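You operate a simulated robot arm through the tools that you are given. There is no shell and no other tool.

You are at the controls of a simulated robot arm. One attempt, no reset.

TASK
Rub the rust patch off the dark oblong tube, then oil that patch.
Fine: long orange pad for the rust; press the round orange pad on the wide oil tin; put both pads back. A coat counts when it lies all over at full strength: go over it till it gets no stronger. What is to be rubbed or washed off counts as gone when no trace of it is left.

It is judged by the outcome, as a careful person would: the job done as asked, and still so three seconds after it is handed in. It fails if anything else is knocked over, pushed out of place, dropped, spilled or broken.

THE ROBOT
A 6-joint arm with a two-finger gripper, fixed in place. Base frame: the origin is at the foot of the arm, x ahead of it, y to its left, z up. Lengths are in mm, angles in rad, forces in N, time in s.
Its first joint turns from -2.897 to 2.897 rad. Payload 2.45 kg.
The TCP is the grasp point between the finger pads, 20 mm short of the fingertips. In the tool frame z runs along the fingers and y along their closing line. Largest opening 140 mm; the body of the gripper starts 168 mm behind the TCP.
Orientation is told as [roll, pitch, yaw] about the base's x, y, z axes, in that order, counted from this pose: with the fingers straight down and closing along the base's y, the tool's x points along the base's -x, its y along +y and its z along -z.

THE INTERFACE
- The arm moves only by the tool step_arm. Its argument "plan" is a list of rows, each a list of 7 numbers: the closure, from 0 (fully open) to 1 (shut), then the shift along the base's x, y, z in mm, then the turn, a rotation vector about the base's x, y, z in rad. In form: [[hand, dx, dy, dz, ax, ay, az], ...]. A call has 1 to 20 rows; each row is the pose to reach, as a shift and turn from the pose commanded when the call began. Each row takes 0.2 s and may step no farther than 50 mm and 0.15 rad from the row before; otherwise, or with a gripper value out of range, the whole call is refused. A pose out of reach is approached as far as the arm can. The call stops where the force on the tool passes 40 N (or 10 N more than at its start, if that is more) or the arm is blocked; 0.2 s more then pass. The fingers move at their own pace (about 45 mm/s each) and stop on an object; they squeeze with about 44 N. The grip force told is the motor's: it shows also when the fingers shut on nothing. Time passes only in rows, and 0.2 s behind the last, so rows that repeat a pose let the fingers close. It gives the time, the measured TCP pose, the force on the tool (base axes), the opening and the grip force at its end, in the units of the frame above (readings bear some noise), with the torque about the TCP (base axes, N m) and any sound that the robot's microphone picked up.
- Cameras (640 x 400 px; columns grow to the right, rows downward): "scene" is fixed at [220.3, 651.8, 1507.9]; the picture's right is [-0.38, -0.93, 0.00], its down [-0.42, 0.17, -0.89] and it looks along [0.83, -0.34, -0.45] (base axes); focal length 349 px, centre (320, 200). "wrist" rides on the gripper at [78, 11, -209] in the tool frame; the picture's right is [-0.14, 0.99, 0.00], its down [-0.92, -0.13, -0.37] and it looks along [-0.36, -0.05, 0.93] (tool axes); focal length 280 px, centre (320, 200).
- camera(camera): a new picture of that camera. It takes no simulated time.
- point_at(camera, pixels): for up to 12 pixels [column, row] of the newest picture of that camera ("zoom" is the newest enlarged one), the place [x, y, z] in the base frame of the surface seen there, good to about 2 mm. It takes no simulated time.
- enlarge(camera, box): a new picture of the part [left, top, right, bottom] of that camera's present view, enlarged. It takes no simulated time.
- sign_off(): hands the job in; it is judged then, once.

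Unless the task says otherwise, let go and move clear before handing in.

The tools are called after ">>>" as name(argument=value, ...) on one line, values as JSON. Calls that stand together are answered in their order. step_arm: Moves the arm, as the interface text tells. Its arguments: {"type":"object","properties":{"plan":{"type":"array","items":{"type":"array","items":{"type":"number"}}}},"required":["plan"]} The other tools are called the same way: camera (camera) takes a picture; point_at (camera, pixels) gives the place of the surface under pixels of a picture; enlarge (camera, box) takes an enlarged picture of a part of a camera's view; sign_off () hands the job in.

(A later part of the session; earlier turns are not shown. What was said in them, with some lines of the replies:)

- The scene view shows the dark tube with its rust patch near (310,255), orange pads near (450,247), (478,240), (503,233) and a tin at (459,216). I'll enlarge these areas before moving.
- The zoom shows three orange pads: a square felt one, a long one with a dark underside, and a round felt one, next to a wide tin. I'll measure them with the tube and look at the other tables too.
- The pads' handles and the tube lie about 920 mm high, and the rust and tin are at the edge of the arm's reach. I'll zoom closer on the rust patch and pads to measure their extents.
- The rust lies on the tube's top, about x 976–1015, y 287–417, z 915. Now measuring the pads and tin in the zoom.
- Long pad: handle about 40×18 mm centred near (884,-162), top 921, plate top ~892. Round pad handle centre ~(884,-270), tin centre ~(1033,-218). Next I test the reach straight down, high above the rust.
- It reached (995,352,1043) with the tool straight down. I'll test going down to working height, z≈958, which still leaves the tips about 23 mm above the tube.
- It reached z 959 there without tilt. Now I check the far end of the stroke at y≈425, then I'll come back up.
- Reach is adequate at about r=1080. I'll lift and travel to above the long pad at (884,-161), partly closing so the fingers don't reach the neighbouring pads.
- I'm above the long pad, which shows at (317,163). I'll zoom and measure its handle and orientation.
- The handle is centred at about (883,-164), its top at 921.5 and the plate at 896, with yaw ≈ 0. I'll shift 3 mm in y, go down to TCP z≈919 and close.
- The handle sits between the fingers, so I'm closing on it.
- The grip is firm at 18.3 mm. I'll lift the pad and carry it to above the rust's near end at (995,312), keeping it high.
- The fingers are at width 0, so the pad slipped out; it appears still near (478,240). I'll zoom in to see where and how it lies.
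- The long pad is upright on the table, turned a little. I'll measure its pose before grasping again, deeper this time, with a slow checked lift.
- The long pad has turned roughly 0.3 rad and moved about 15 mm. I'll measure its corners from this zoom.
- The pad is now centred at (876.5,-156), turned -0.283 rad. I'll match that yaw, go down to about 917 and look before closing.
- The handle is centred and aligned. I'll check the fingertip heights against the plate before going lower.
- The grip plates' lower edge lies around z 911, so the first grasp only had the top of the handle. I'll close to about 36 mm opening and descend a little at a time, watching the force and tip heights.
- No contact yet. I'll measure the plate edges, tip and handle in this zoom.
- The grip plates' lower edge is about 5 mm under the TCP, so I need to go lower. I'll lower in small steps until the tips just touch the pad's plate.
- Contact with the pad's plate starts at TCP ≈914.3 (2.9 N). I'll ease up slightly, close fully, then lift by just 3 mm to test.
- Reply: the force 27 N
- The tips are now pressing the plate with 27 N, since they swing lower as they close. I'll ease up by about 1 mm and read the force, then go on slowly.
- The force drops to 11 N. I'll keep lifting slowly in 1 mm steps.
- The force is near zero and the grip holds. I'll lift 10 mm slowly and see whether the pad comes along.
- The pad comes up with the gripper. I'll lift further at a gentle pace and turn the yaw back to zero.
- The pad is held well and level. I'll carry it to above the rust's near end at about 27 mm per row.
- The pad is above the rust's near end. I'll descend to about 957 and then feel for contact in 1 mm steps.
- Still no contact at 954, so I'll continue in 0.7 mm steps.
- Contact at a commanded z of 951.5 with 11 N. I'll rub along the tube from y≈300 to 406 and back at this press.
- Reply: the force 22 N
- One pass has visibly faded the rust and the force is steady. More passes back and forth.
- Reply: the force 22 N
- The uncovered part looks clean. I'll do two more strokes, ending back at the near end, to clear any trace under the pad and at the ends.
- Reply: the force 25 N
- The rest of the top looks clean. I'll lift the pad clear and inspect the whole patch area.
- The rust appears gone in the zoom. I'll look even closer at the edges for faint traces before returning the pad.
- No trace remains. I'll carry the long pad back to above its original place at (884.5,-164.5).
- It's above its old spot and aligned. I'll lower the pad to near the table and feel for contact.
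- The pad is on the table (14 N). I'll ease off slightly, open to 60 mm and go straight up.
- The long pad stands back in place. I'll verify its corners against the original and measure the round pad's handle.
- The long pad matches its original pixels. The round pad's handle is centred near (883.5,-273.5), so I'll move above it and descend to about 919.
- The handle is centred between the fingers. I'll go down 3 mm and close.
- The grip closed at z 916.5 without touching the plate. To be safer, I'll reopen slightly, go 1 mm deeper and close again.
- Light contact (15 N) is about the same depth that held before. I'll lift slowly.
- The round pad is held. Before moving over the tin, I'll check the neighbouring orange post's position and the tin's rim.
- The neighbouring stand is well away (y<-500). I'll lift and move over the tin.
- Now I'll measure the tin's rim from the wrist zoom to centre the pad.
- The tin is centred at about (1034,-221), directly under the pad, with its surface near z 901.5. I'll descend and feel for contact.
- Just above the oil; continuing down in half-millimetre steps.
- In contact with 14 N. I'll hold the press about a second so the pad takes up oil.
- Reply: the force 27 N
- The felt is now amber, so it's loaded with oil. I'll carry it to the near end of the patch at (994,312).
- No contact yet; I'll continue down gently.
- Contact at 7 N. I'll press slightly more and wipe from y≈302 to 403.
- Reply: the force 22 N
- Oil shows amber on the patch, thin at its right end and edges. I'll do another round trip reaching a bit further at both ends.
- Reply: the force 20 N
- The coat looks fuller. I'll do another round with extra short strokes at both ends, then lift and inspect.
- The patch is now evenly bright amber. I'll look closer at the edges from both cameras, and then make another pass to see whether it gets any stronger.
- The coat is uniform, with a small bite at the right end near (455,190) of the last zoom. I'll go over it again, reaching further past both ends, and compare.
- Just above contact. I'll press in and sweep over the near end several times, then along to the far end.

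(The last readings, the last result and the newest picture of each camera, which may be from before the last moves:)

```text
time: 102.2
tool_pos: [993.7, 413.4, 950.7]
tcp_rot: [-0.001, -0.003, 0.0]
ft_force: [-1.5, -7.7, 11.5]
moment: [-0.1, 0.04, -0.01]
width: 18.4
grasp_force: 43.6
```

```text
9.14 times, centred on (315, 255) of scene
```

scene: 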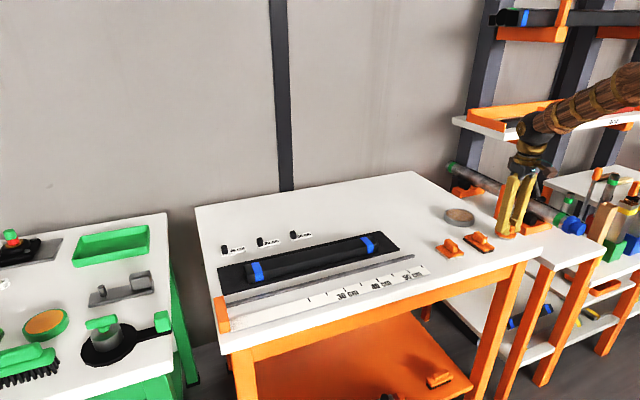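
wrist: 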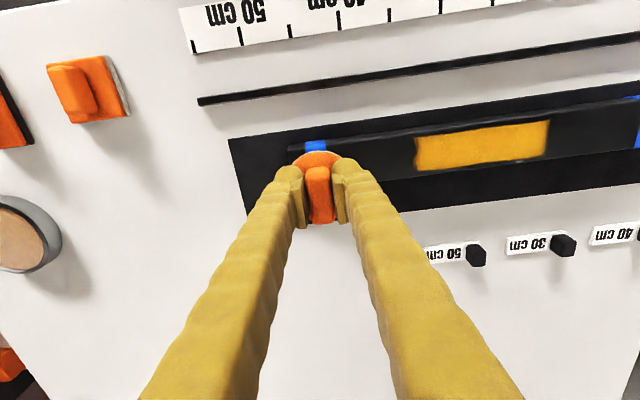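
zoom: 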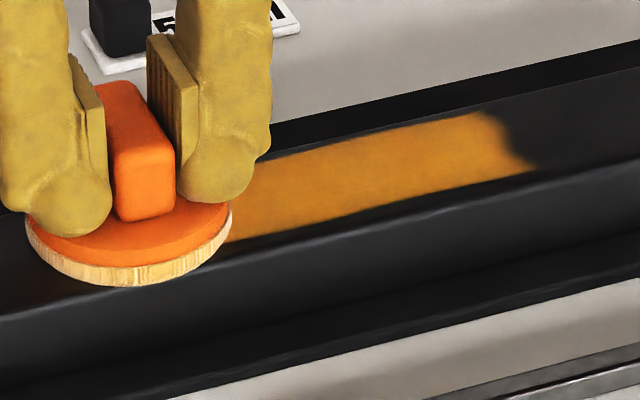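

The end shape didn't change, so it's the patch's own outline. The darker look is the arm's shadow. I'll make a final return pass and lift clear to compare.

>>> step_arm(plan=[[1, 0, -8, -0.2, 0, 0, 0], [1, 0, -18, -0.2, 0, 0, 0], [1, 0, -6, -0.2, 0, 0, 0], [1, 0, 0, -0.2, 0, 0, 0], [1, 0, -12, -0.2, 0, 0, 0], [1, 0, -24, -0.2, 0, 0, 0], [1, 0, -36, -0.2, 0, 0, 0], [1, 0, -48, -0.2, 0, 0, 0], [1, 0, -60, -0.2, 0, 0, 0], [1, 0, -72, -0.2, 0, 0, 0], [1, 0, -84, -0.2, 0, 0, 0], [1, 0, -96, -0.2, 0, 0, 0], [1, 0, -108, -0.2, 0, 0, 0], [1, 0, -118, -0.2, 0, 0, 0], [1, 0, -124, -0.2, 0, 0, 0], [1, 0, -116, 0, 0, 0, 0], [1, 0, -116, 3, 0, 0, 0], [1, 0, -116, 8, 0, 0, 0], [1, 0, -120, 20, 0, 0, 0], [1, 0, -132, 34, 0, 0, 0]])

>>> step_arm(plan=[[1, 0, -20, 8, 0, 0, 0], [1, 0, -46, 14, 0, 0, 0], [1, 0, -74, 14, 0, 0, 0], [1, 0, -92, 14, 0, 0, 0], [1, 0, -100, 14, 0, 0, 0], [1, 0, -100, 14, 0, 0, 0]])

>>> enlarge(camera="scene", box=[280, 235, 350, 275])

>>> camera(camera="wrist")

>>> enlarge(camera="wrist", box=[400, 100, 570, 190])

```text
time: 106.4
tool_pos: [994.7, 280.9, 984.0]
tcp_rot: [-0.002, -0.002, 0.0]
ft_force: [-0.7, -0.3, -0.5]
moment: [-0.01, -0.01, 0.02]
width: 18.6
grasp_force: 43.7
```

```text
time: 107.8
tool_pos: [994.8, 180.2, 999.3]
tcp_rot: [0.0, -0.001, -0.001]
ft_force: [0.8, 0.4, -1.2]
moment: [0.01, 0.0, 0.03]
width: 18.2
grasp_force: 43.8
```

```text
9.14 times, centred on (315, 255) of scene
```

zoom: 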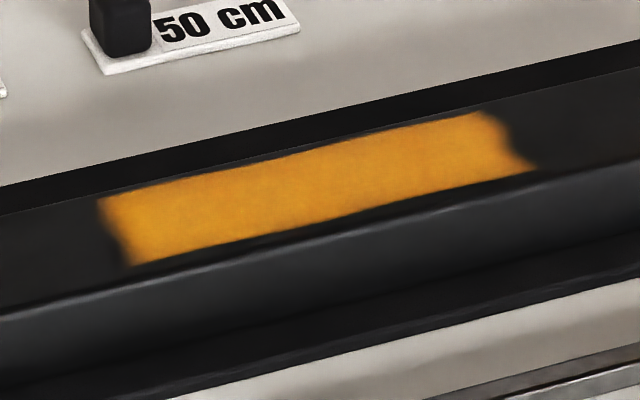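

```text
taken
```

wrist: 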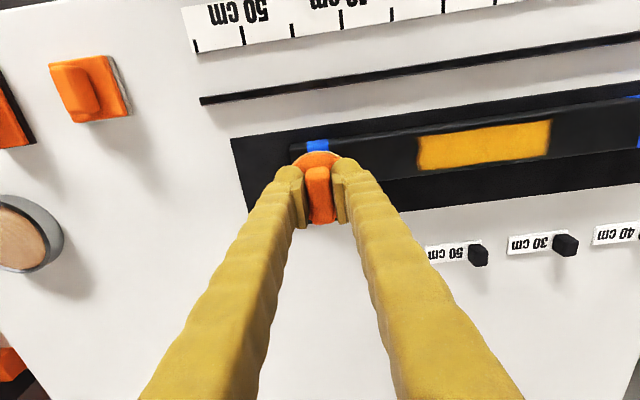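

```text
3.76 times, centred on (485, 145) of wrist
```

zoom: 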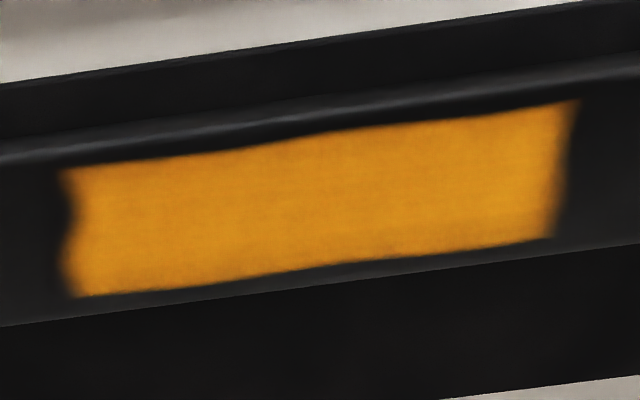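

The coat looks unchanged from the earlier view, so it's probably saturated. The pad's felt has paled though, so I'll reload it at the tin and make one more pass to be sure the coat is at full strength.

>>> step_arm(plan=[[1, 1, -10, 0, 0, 0, 0], [1, 3, -33, 0, 0, 0, 0], [1, 6, -60, 0, 0, 0, 0], [1, 9, -88, 0, 0, 0, 0], [1, 12, -116, 0, 0, 0, 0], [1, 15, -144, 0, 0, 0, 0], [1, 18, -172, 0, 0, 0, 0], [1, 20, -200, 0, 0, 0, 0], [1, 23, -228, 0, 0, 0, 0], [1, 26, -256, 0, 0, 0, 0], [1, 28, -284, 0, 0, 0, 0], [1, 31, -312, 0, 0, 0, 0], [1, 34, -340, 0, 0, 0, 0], [1, 36, -368, 0, 0, 0, 0], [1, 38, -390, 0, 0, 0, 0], [1, 38.8, -401, 0, 0, 0, 0], [1, 38.8, -401, 0, 0, 0, 0]])

>>> step_arm(plan=[[1, 0, 0, -12, 0, 0, 0], [1, 0, 0, -26, 0, 0, 0], [1, 0, 0, -40, 0, 0, 0], [1, 0, 0, -50, 0, 0, 0], [1, 0, 0, -56, 0, 0, 0], [1, 0, 0, -59, 0, 0, 0], [1, 0, 0, -60.5, 0, 0, 0], [1, 0, 0, -60.5, 0, 0, 0]])

>>> enlarge(camera="scene", box=[430, 185, 490, 225])

```text
time: 111.4
tool_pos: [1033.3, -220.2, 999.7]
tcp_rot: [-0.001, -0.002, 0.0]
ft_force: [0.1, 0.2, -0.3]
moment: [0.01, -0.01, -0.01]
width: 18.3
grasp_force: 43.3
```

```text
time: 113.2
tool_pos: [1033.4, -220.5, 938.0]
tcp_rot: [0.0, -0.002, -0.001]
ft_force: [0.6, 0.8, -0.2]
moment: [0.01, -0.01, -0.01]
width: 18.3
grasp_force: 43.3
```

```text
10.00 times, centred on (460, 205) of scene
```

zoom: 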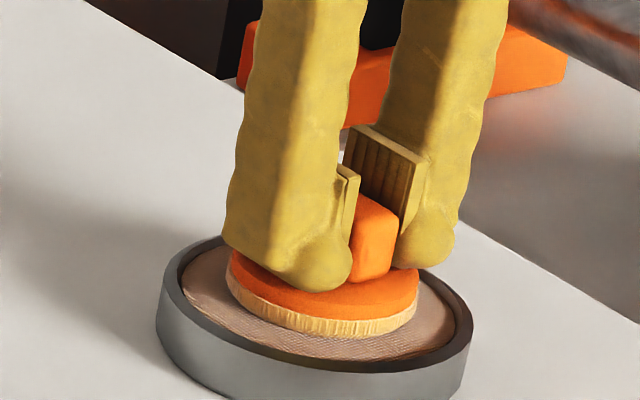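

>>> step_arm(plan=[[1, 0, 0, -0.6, 0, 0, 0], [1, 0, 0, -1.2, 0, 0, 0], [1, 0, 0, -1.6, 0, 0, 0], [1, 0, 0, -1.6, 0, 0, 0], [1, 0, 0, -1.6, 0, 0, 0], [1, 0, 0, -1.6, 0, 0, 0], [1, 0, 0, -1.6, 0, 0, 0]])

```text
time: 114.8
tool_pos: [1033.6, -221.9, 937.2]
tcp_rot: [0.001, -0.001, 0.001]
ft_force: [0.8, -2.8, 22.2]
moment: [-0.08, 0.01, 0.01]
width: 18.4
grasp_force: 43.3
```

The pad is pressed at 22 N and held about a second. I'll lift it off and carry it back to the patch.

>>> step_arm(plan=[[1, 0, 0, 0, 0, 0, 0], [1, 0, 0, 0.7, 0, 0, 0], [1, 0, 0, 1.8, 0, 0, 0], [1, 0, 0, 4, 0, 0, 0], [1, 0, 0, 10, 0, 0, 0], [1, 0, 0, 24, 0, 0, 0], [1, 0, 0, 40, 0, 0, 0], [1, 0, 0, 56, 0, 0, 0], [1, 0, 0, 62.5, 0, 0, 0], [1, 0, 0, 62.5, 0, 0, 0]])

>>> enlarge(camera="scene", box=[420, 170, 510, 230])

>>> step_arm(plan=[[1, -1, 10, 0, 0, 0, 0], [1, -3, 34, 0, 0, 0, 0], [1, -5, 63, 0, 0, 0, 0], [1, -7, 92, 0, 0, 0, 0], [1, -9, 122, 0, 0, 0, 0], [1, -12, 152, 0, 0, 0, 0], [1, -14, 182, 0, 0, 0, 0], [1, -16, 212, 0, 0, 0, 0], [1, -18, 242, 0, 0, 0, 0], [1, -21, 272, 0, 0, 0, 0], [1, -23, 302, 0, 0, 0, 0], [1, -25, 332, 0, 0, 0, 0], [1, -27, 362, 0, 0, 0, 0], [1, -29, 392, 0, 0, 0, 0], [1, -32, 422, 0, 0, 0, 0], [1, -34, 450, 0, 0, 0, 0], [1, -36, 478, 0, 0, 0, 0], [1, -38, 504, 0, 0, 0, 0], [1, -38.8, 521, 0, 0, 0, 0], [1, -38.8, 521, 0, 0, 0, 0]])

```text
time: 117.0
tool_pos: [1033.3, -221.0, 999.5]
tcp_rot: [0.0, -0.003, 0.001]
ft_force: [-0.5, 0.4, -0.7]
moment: [-0.02, -0.02, -0.06]
width: 18.3
grasp_force: 44.0
```

```text
6.67 times, centred on (465, 200) of scene
```

zoom: 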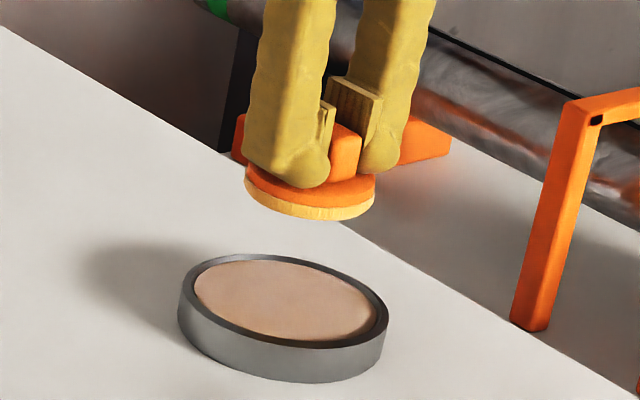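

```text
time: 121.2
tool_pos: [994.4, 299.8, 999.5]
tcp_rot: [-0.001, -0.002, 0.001]
ft_force: [-0.9, 0.7, -1.2]
moment: [0.01, -0.03, 0.04]
width: 18.2
grasp_force: 43.7
```

The pad is reloaded and over the near end. Lowering to just above contact.

>>> step_arm(plan=[[1, 0, 0, -10, 0, 0, 0], [1, 0, 0, -22, 0, 0, 0], [1, 0, 0, -34, 0, 0, 0], [1, 0, 0, -43, 0, 0, 0], [1, 0, 0, -46.5, 0, 0, 0], [1, 0, 0, -47.8, 0, 0, 0], [1, 0, 0, -48.3, 0, 0, 0], [1, 0, 0, -48.3, 0, 0, 0]])

```text
time: 123.0
tool_pos: [994.2, 301.5, 951.0]
tcp_rot: [-0.001, -0.001, 0.0]
ft_force: [0.4, -0.6, 8.4]
moment: [-0.02, -0.01, 0.0]
width: 18.4
grasp_force: 43.6
```

Contact at 8 N. I'll wipe the full length again.

>>> step_arm(plan=[[1, 0, -6, -0.1, 0, 0, 0], [1, 0, -10, -0.1, 0, 0, 0], [1, 0, 0, -0.1, 0, 0, 0], [1, 0, 8, -0.1, 0, 0, 0], [1, 0, -2, -0.1, 0, 0, 0], [1, 0, -10, -0.1, 0, 0, 0], [1, 0, 0, -0.1, 0, 0, 0], [1, 0, 11, -0.1, 0, 0, 0], [1, 0, 22, -0.1, 0, 0, 0], [1, 0, 33, -0.1, 0, 0, 0], [1, 0, 44, -0.1, 0, 0, 0], [1, 0, 55, -0.1, 0, 0, 0], [1, 0, 66, -0.1, 0, 0, 0], [1, 0, 77, -0.1, 0, 0, 0], [1, 0, 88, -0.1, 0, 0, 0], [1, 0, 99, -0.1, 0, 0, 0], [1, 0, 109, -0.1, 0, 0, 0], [1, 0, 98, -0.1, 0, 0, 0], [1, 0, 88, -0.1, 0, 0, 0], [1, 0, 100, -0.1, 0, 0, 0]])

>>> step_arm(plan=[[1, 0, 8, 0, 0, 0, 0], [1, 0, -3, 0, 0, 0, 0], [1, 0, -14, 0, 0, 0, 0], [1, 0, -25, 0, 0, 0, 0], [1, 0, -36, 0, 0, 0, 0], [1, 0, -47, 0, 0, 0, 0], [1, 0, -58, 0, 0, 0, 0], [1, 0, -69, 0, 0, 0, 0], [1, 0, -80, 0, 0, 0, 0], [1, 0, -91, 0, 0, 0, 0], [1, 0, -102, 0, 0, 0, 0], [1, 0, -110, 0, 0, 0, 0], [1, 0, -102, 0, 0, 0, 0], [1, 0, -102, 2, 0, 0, 0], [1, 0, -102, 6, 0, 0, 0], [1, 0, -104, 16, 0, 0, 0], [1, 0, -114, 28, 0, 0, 0], [1, 0, -136, 40, 0, 0, 0], [1, 0, -162, 47, 0, 0, 0], [1, 0, -190, 48, 0, 0, 0]])

>>> step_arm(plan=[[1, 0, -18, 0, 0, 0, 0], [1, 0, -30, 0, 0, 0, 0], [1, 0, -30, 0, 0, 0, 0]])

>>> enlarge(camera="scene", box=[280, 235, 350, 275])

>>> camera(camera="scene")

>>> enlarge(camera="wrist", box=[400, 100, 570, 190])

```text
time: 127.2
tool_pos: [994.6, 399.9, 950.9]
tcp_rot: [-0.002, -0.002, -0.002]
ft_force: [0.5, -13.1, 15.5]
moment: [-0.31, -0.01, -0.05]
width: 18.2
grasp_force: 43.9
```

```text
time: 131.4
tool_pos: [994.7, 210.0, 998.4]
tcp_rot: [-0.001, -0.002, 0.0]
ft_force: [0.5, 0.0, -0.6]
moment: [-0.04, 0.0, -0.01]
width: 18.2
grasp_force: 42.9
```

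```text
time: 132.2
tool_pos: [994.9, 180.2, 999.5]
tcp_rot: [0.0, -0.002, -0.001]
ft_force: [0.4, 0.0, -1.8]
moment: [0.0, -0.03, 0.01]
width: 18.1
grasp_force: 43.2
```

```text
9.14 times, centred on (315, 255) of scene
```

zoom: 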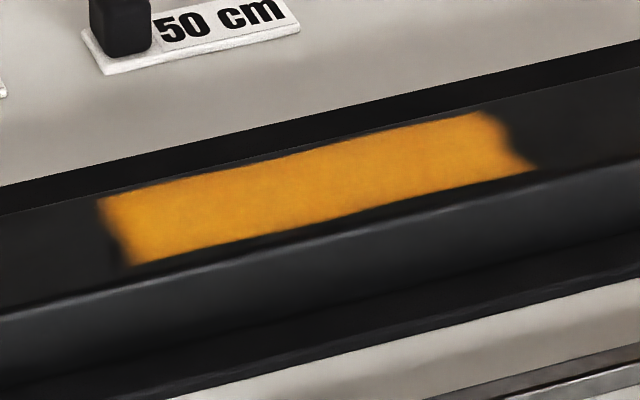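

```text
taken
```

scene: 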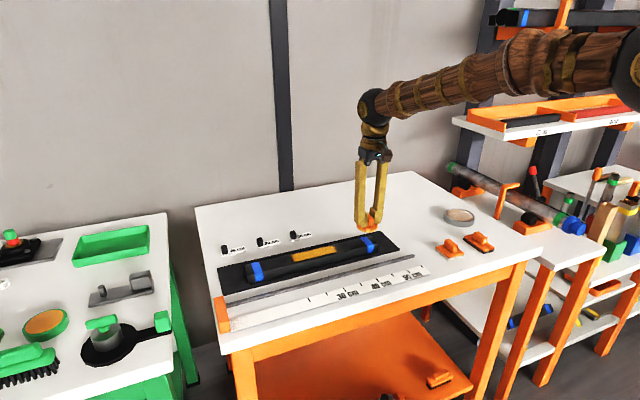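

```text
3.76 times, centred on (485, 145) of wrist
```

zoom: 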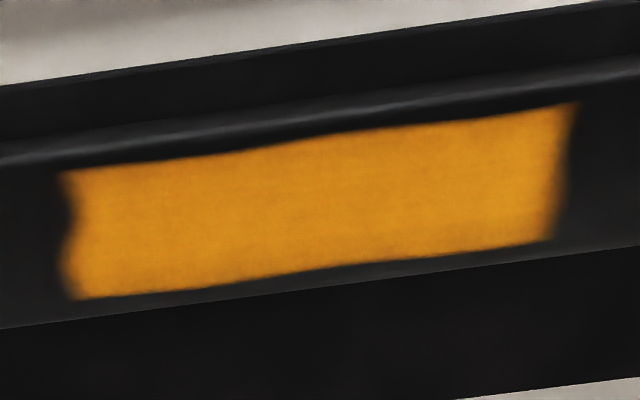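

The coat is identical after the reload, so it is at full strength. I'll return the round pad to its place at (883.5,-274).

>>> step_arm(plan=[[1, -2, -10, 0, 0, 0, 0], [1, -8, -33, 0, 0, 0, 0], [1, -15, -60, 0, 0, 0, 0], [1, -22, -88, 0, 0, 0, 0], [1, -29, -116, 0, 0, 0, 0], [1, -36, -144, 0, 0, 0, 0], [1, -43, -172, 0, 0, 0, 0], [1, -50, -200, 0, 0, 0, 0], [1, -57, -228, 0, 0, 0, 0], [1, -64, -256, 0, 0, 0, 0], [1, -71, -284, 0, 0, 0, 0], [1, -78, -312, 0, 0, 0, 0], [1, -85, -340, 0, 0, 0, 0], [1, -92, -368, 0, 0, 0, 0], [1, -99, -396, 0, 0, 0, 0], [1, -105, -424, 0, 0, 0, 0], [1, -110, -446, 0, 0, 0, 0], [1, -111.5, -454, 0, 0, 0, 0], [1, -111.5, -454, 0, 0, 0, 0]])

>>> step_arm(plan=[[1, 0, 0, -15, 0, 0, 0], [1, 0, 0, -35, 0, 0, 0], [1, 0, 0, -55, 0, 0, 0], [1, 0, 0, -70, 0, 0, 0], [1, 0, 0, -76, 0, 0, 0], [1, 0, 0, -76, 0, 0, 0]])

>>> enlarge(camera="scene", box=[430, 200, 520, 260])

```text
time: 136.2
tool_pos: [882.3, -273.0, 998.7]
tcp_rot: [0.001, -0.002, 0.001]
ft_force: [-0.5, 0.2, -1.3]
moment: [0.04, -0.01, -0.02]
width: 18.2
grasp_force: 43.4
```

```text
time: 137.6
tool_pos: [882.3, -273.8, 922.4]
tcp_rot: [0.001, -0.002, 0.001]
ft_force: [0.4, -0.6, -0.3]
moment: [0.04, 0.02, 0.02]
width: 18.1
grasp_force: 43.7
```

```text
6.67 times, centred on (475, 230) of scene
```

zoom: 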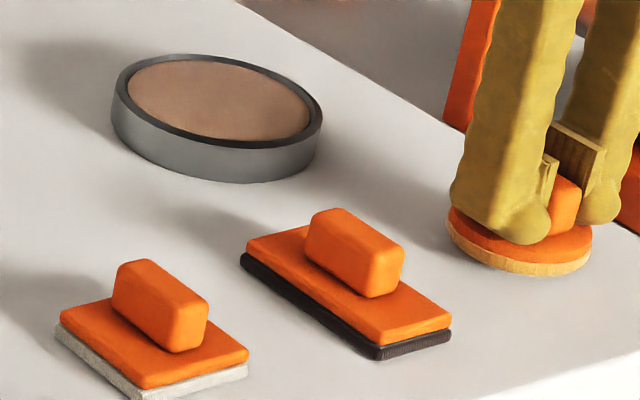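

The pad is a few mm above its spot and lines up with its original outline. Lowering until it touches.

>>> step_arm(plan=[[1, 0, 0, -3, 0, 0, 0], [1, 0, 0, -5, 0, 0, 0], [1, 0, 0, -6, 0, 0, 0], [1, 0, 0, -7, 0, 0, 0], [1, 0, 0, -7.5, 0, 0, 0], [1, 0, 0, -7.5, 0, 0, 0]])

```text
time: 139.0
tool_pos: [883.4, -274.1, 915.4]
tcp_rot: [0.0, -0.003, 0.0]
ft_force: [-2.0, -0.8, 6.8]
moment: [0.01, 0.1, 0.02]
width: 18.4
grasp_force: 43.5
```

The pad is down (7 N). I'll open and go straight up.

>>> step_arm(plan=[[1, 0, 0, 0.1, 0, 0, 0], [0.85, 0, 0, 0.1, 0, 0, 0], [0.6, 0, 0, 0.1, 0, 0, 0], [0.57, 0, 0, 0.1, 0, 0, 0], [0.57, 0, 0, 0.1, 0, 0, 0], [0.57, 0, 0, 0.1, 0, 0, 0], [0.57, 0, 0, 15, 0, 0, 0], [0.57, 0, 0, 50, 0, 0, 0], [0.57, 0, 0, 95, 0, 0, 0], [0.57, -30, 20, 130, 0, 0, 0], [0.57, -60, 50, 155, 0, 0, 0], [0.57, -90, 80, 180, 0, 0, 0], [0.57, -120, 110, 205, 0, 0, 0], [0.57, -120, 110, 205, 0, 0, 0]])

>>> camera(camera="scene")

>>> enlarge(camera="scene", box=[430, 200, 520, 260])

>>> enlarge(camera="scene", box=[200, 210, 440, 340])

>>> camera(camera="wrist")

```text
refused: row 10 steps farther than a row can; nothing moved
```

```text
taken
```

scene: 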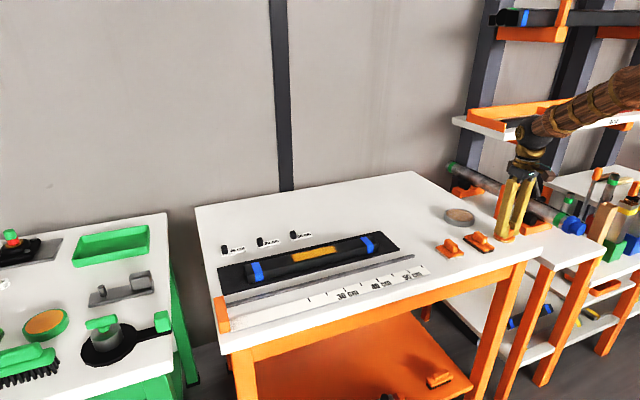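

```text
6.67 times, centred on (475, 230) of scene
```

zoom: 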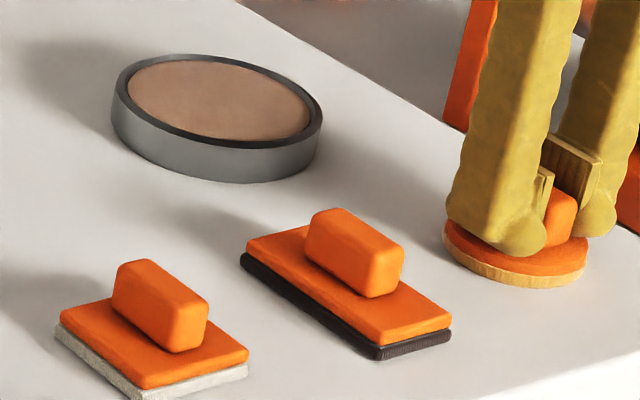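

```text
2.67 times, centred on (320, 275) of scene
```

zoom: 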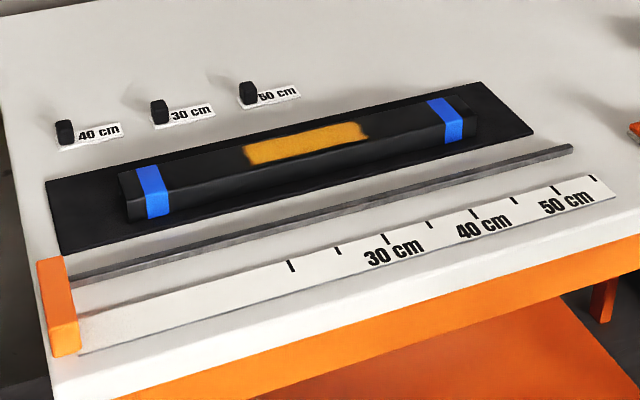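

```text
taken
```

wrist: 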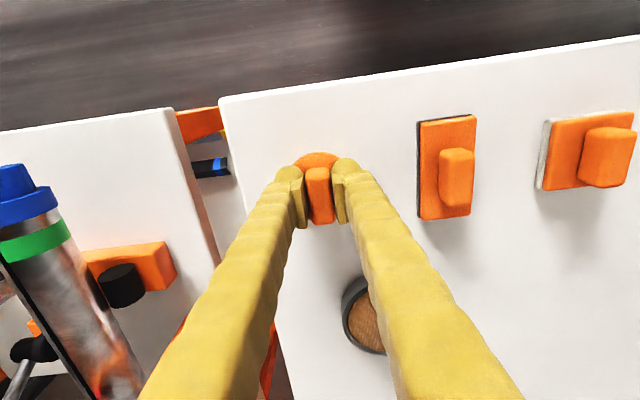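

Nothing moved: one row was too large. The round pad sits within about 1 mm of its first place; I'll repeat the release with smaller rows.

>>> step_arm(plan=[[1, 0, 0, 0.1, 0, 0, 0], [0.85, 0, 0, 0.1, 0, 0, 0], [0.6, 0, 0, 0.1, 0, 0, 0], [0.57, 0, 0, 0.1, 0, 0, 0], [0.57, 0, 0, 0.1, 0, 0, 0], [0.57, 0, 0, 0.1, 0, 0, 0], [0.57, 0, 0, 15, 0, 0, 0], [0.57, 0, 0, 50, 0, 0, 0], [0.57, 0, 0, 90, 0, 0, 0], [0.57, -20, 15, 120, 0, 0, 0], [0.57, -45, 40, 145, 0, 0, 0], [0.57, -70, 65, 170, 0, 0, 0], [0.57, -95, 90, 195, 0, 0, 0], [0.57, -95, 90, 195, 0, 0, 0]])

>>> camera(camera="scene")

>>> enlarge(camera="scene", box=[430, 200, 520, 260])

>>> camera(camera="wrist")

```text
time: 142.0
tool_pos: [788.3, -183.1, 1110.3]
tcp_rot: [0.0, -0.001, 0.0]
ft_force: [0.5, 0.3, 0.1]
moment: [0.0, 0.02, 0.0]
width: 60.2
grasp_force: 0.0
```

```text
taken
```

scene: 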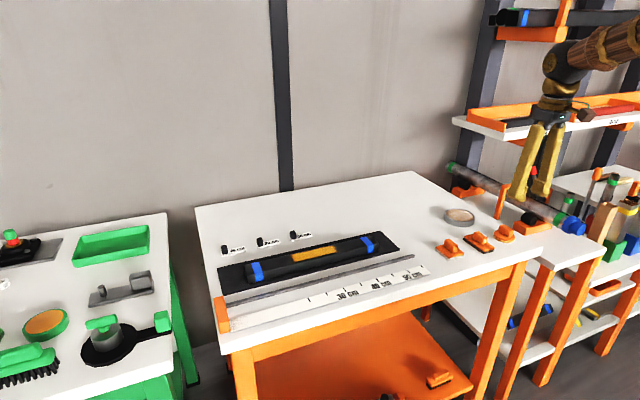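

```text
6.67 times, centred on (475, 230) of scene
```

zoom: 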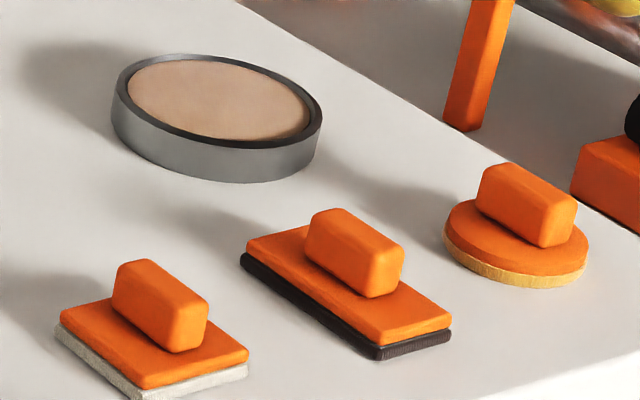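

```text
taken
```

wrist: 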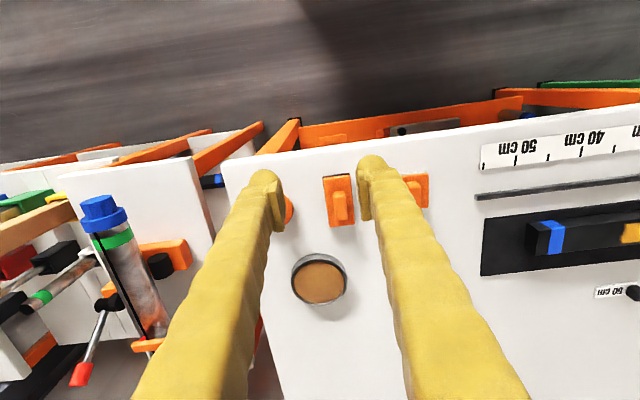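

All the pads and the tin are in place and the arm is clear. One last look at the coat in full light before handing in.

>>> enlarge(camera="scene", box=[280, 235, 350, 275])

>>> enlarge(camera="scene", box=[200, 210, 440, 340])

```text
9.14 times, centred on (315, 255) of scene
```

zoom: 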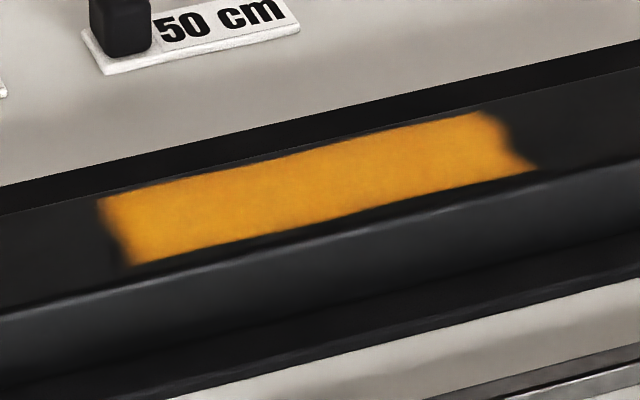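

```text
2.67 times, centred on (320, 275) of scene
```

zoom: 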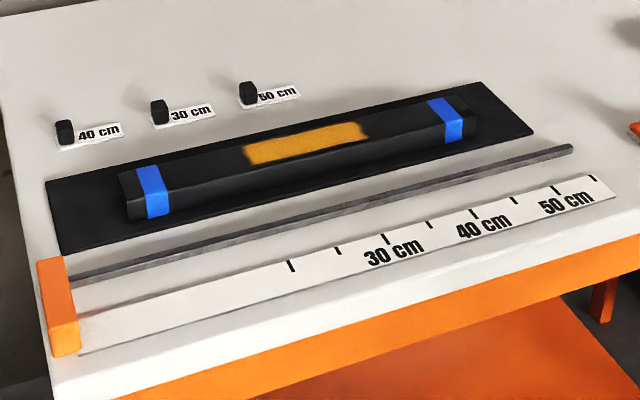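

The rust is gone, the oil coat covers the whole patch evenly, and the tube, tin and pads are where they belong. Handing in.

>>> sign_off()

```text
The job is handed in.
```

The rust patch is off the dark oblong tube and the patch is oiled. The pictures show no trace of rust left and an even coat over the whole patch.

- **Oil strength:** I reloaded the round pad at the tin once and went over the patch again. The coat looked the same afterwards, so I take it to be at full strength.
- **Slip on first lift:** The long pad slid out of the gripper as I first lifted it. It stayed upright on the table, turned and about 15 mm out of place. I took a deeper grip and the second lift held.
- **Pads and tin:** Both pads are back in place; the long one matches its starting view and the round one is within about 1 mm. The tin and the tube look unmoved, and the arm was clear when I handed in.
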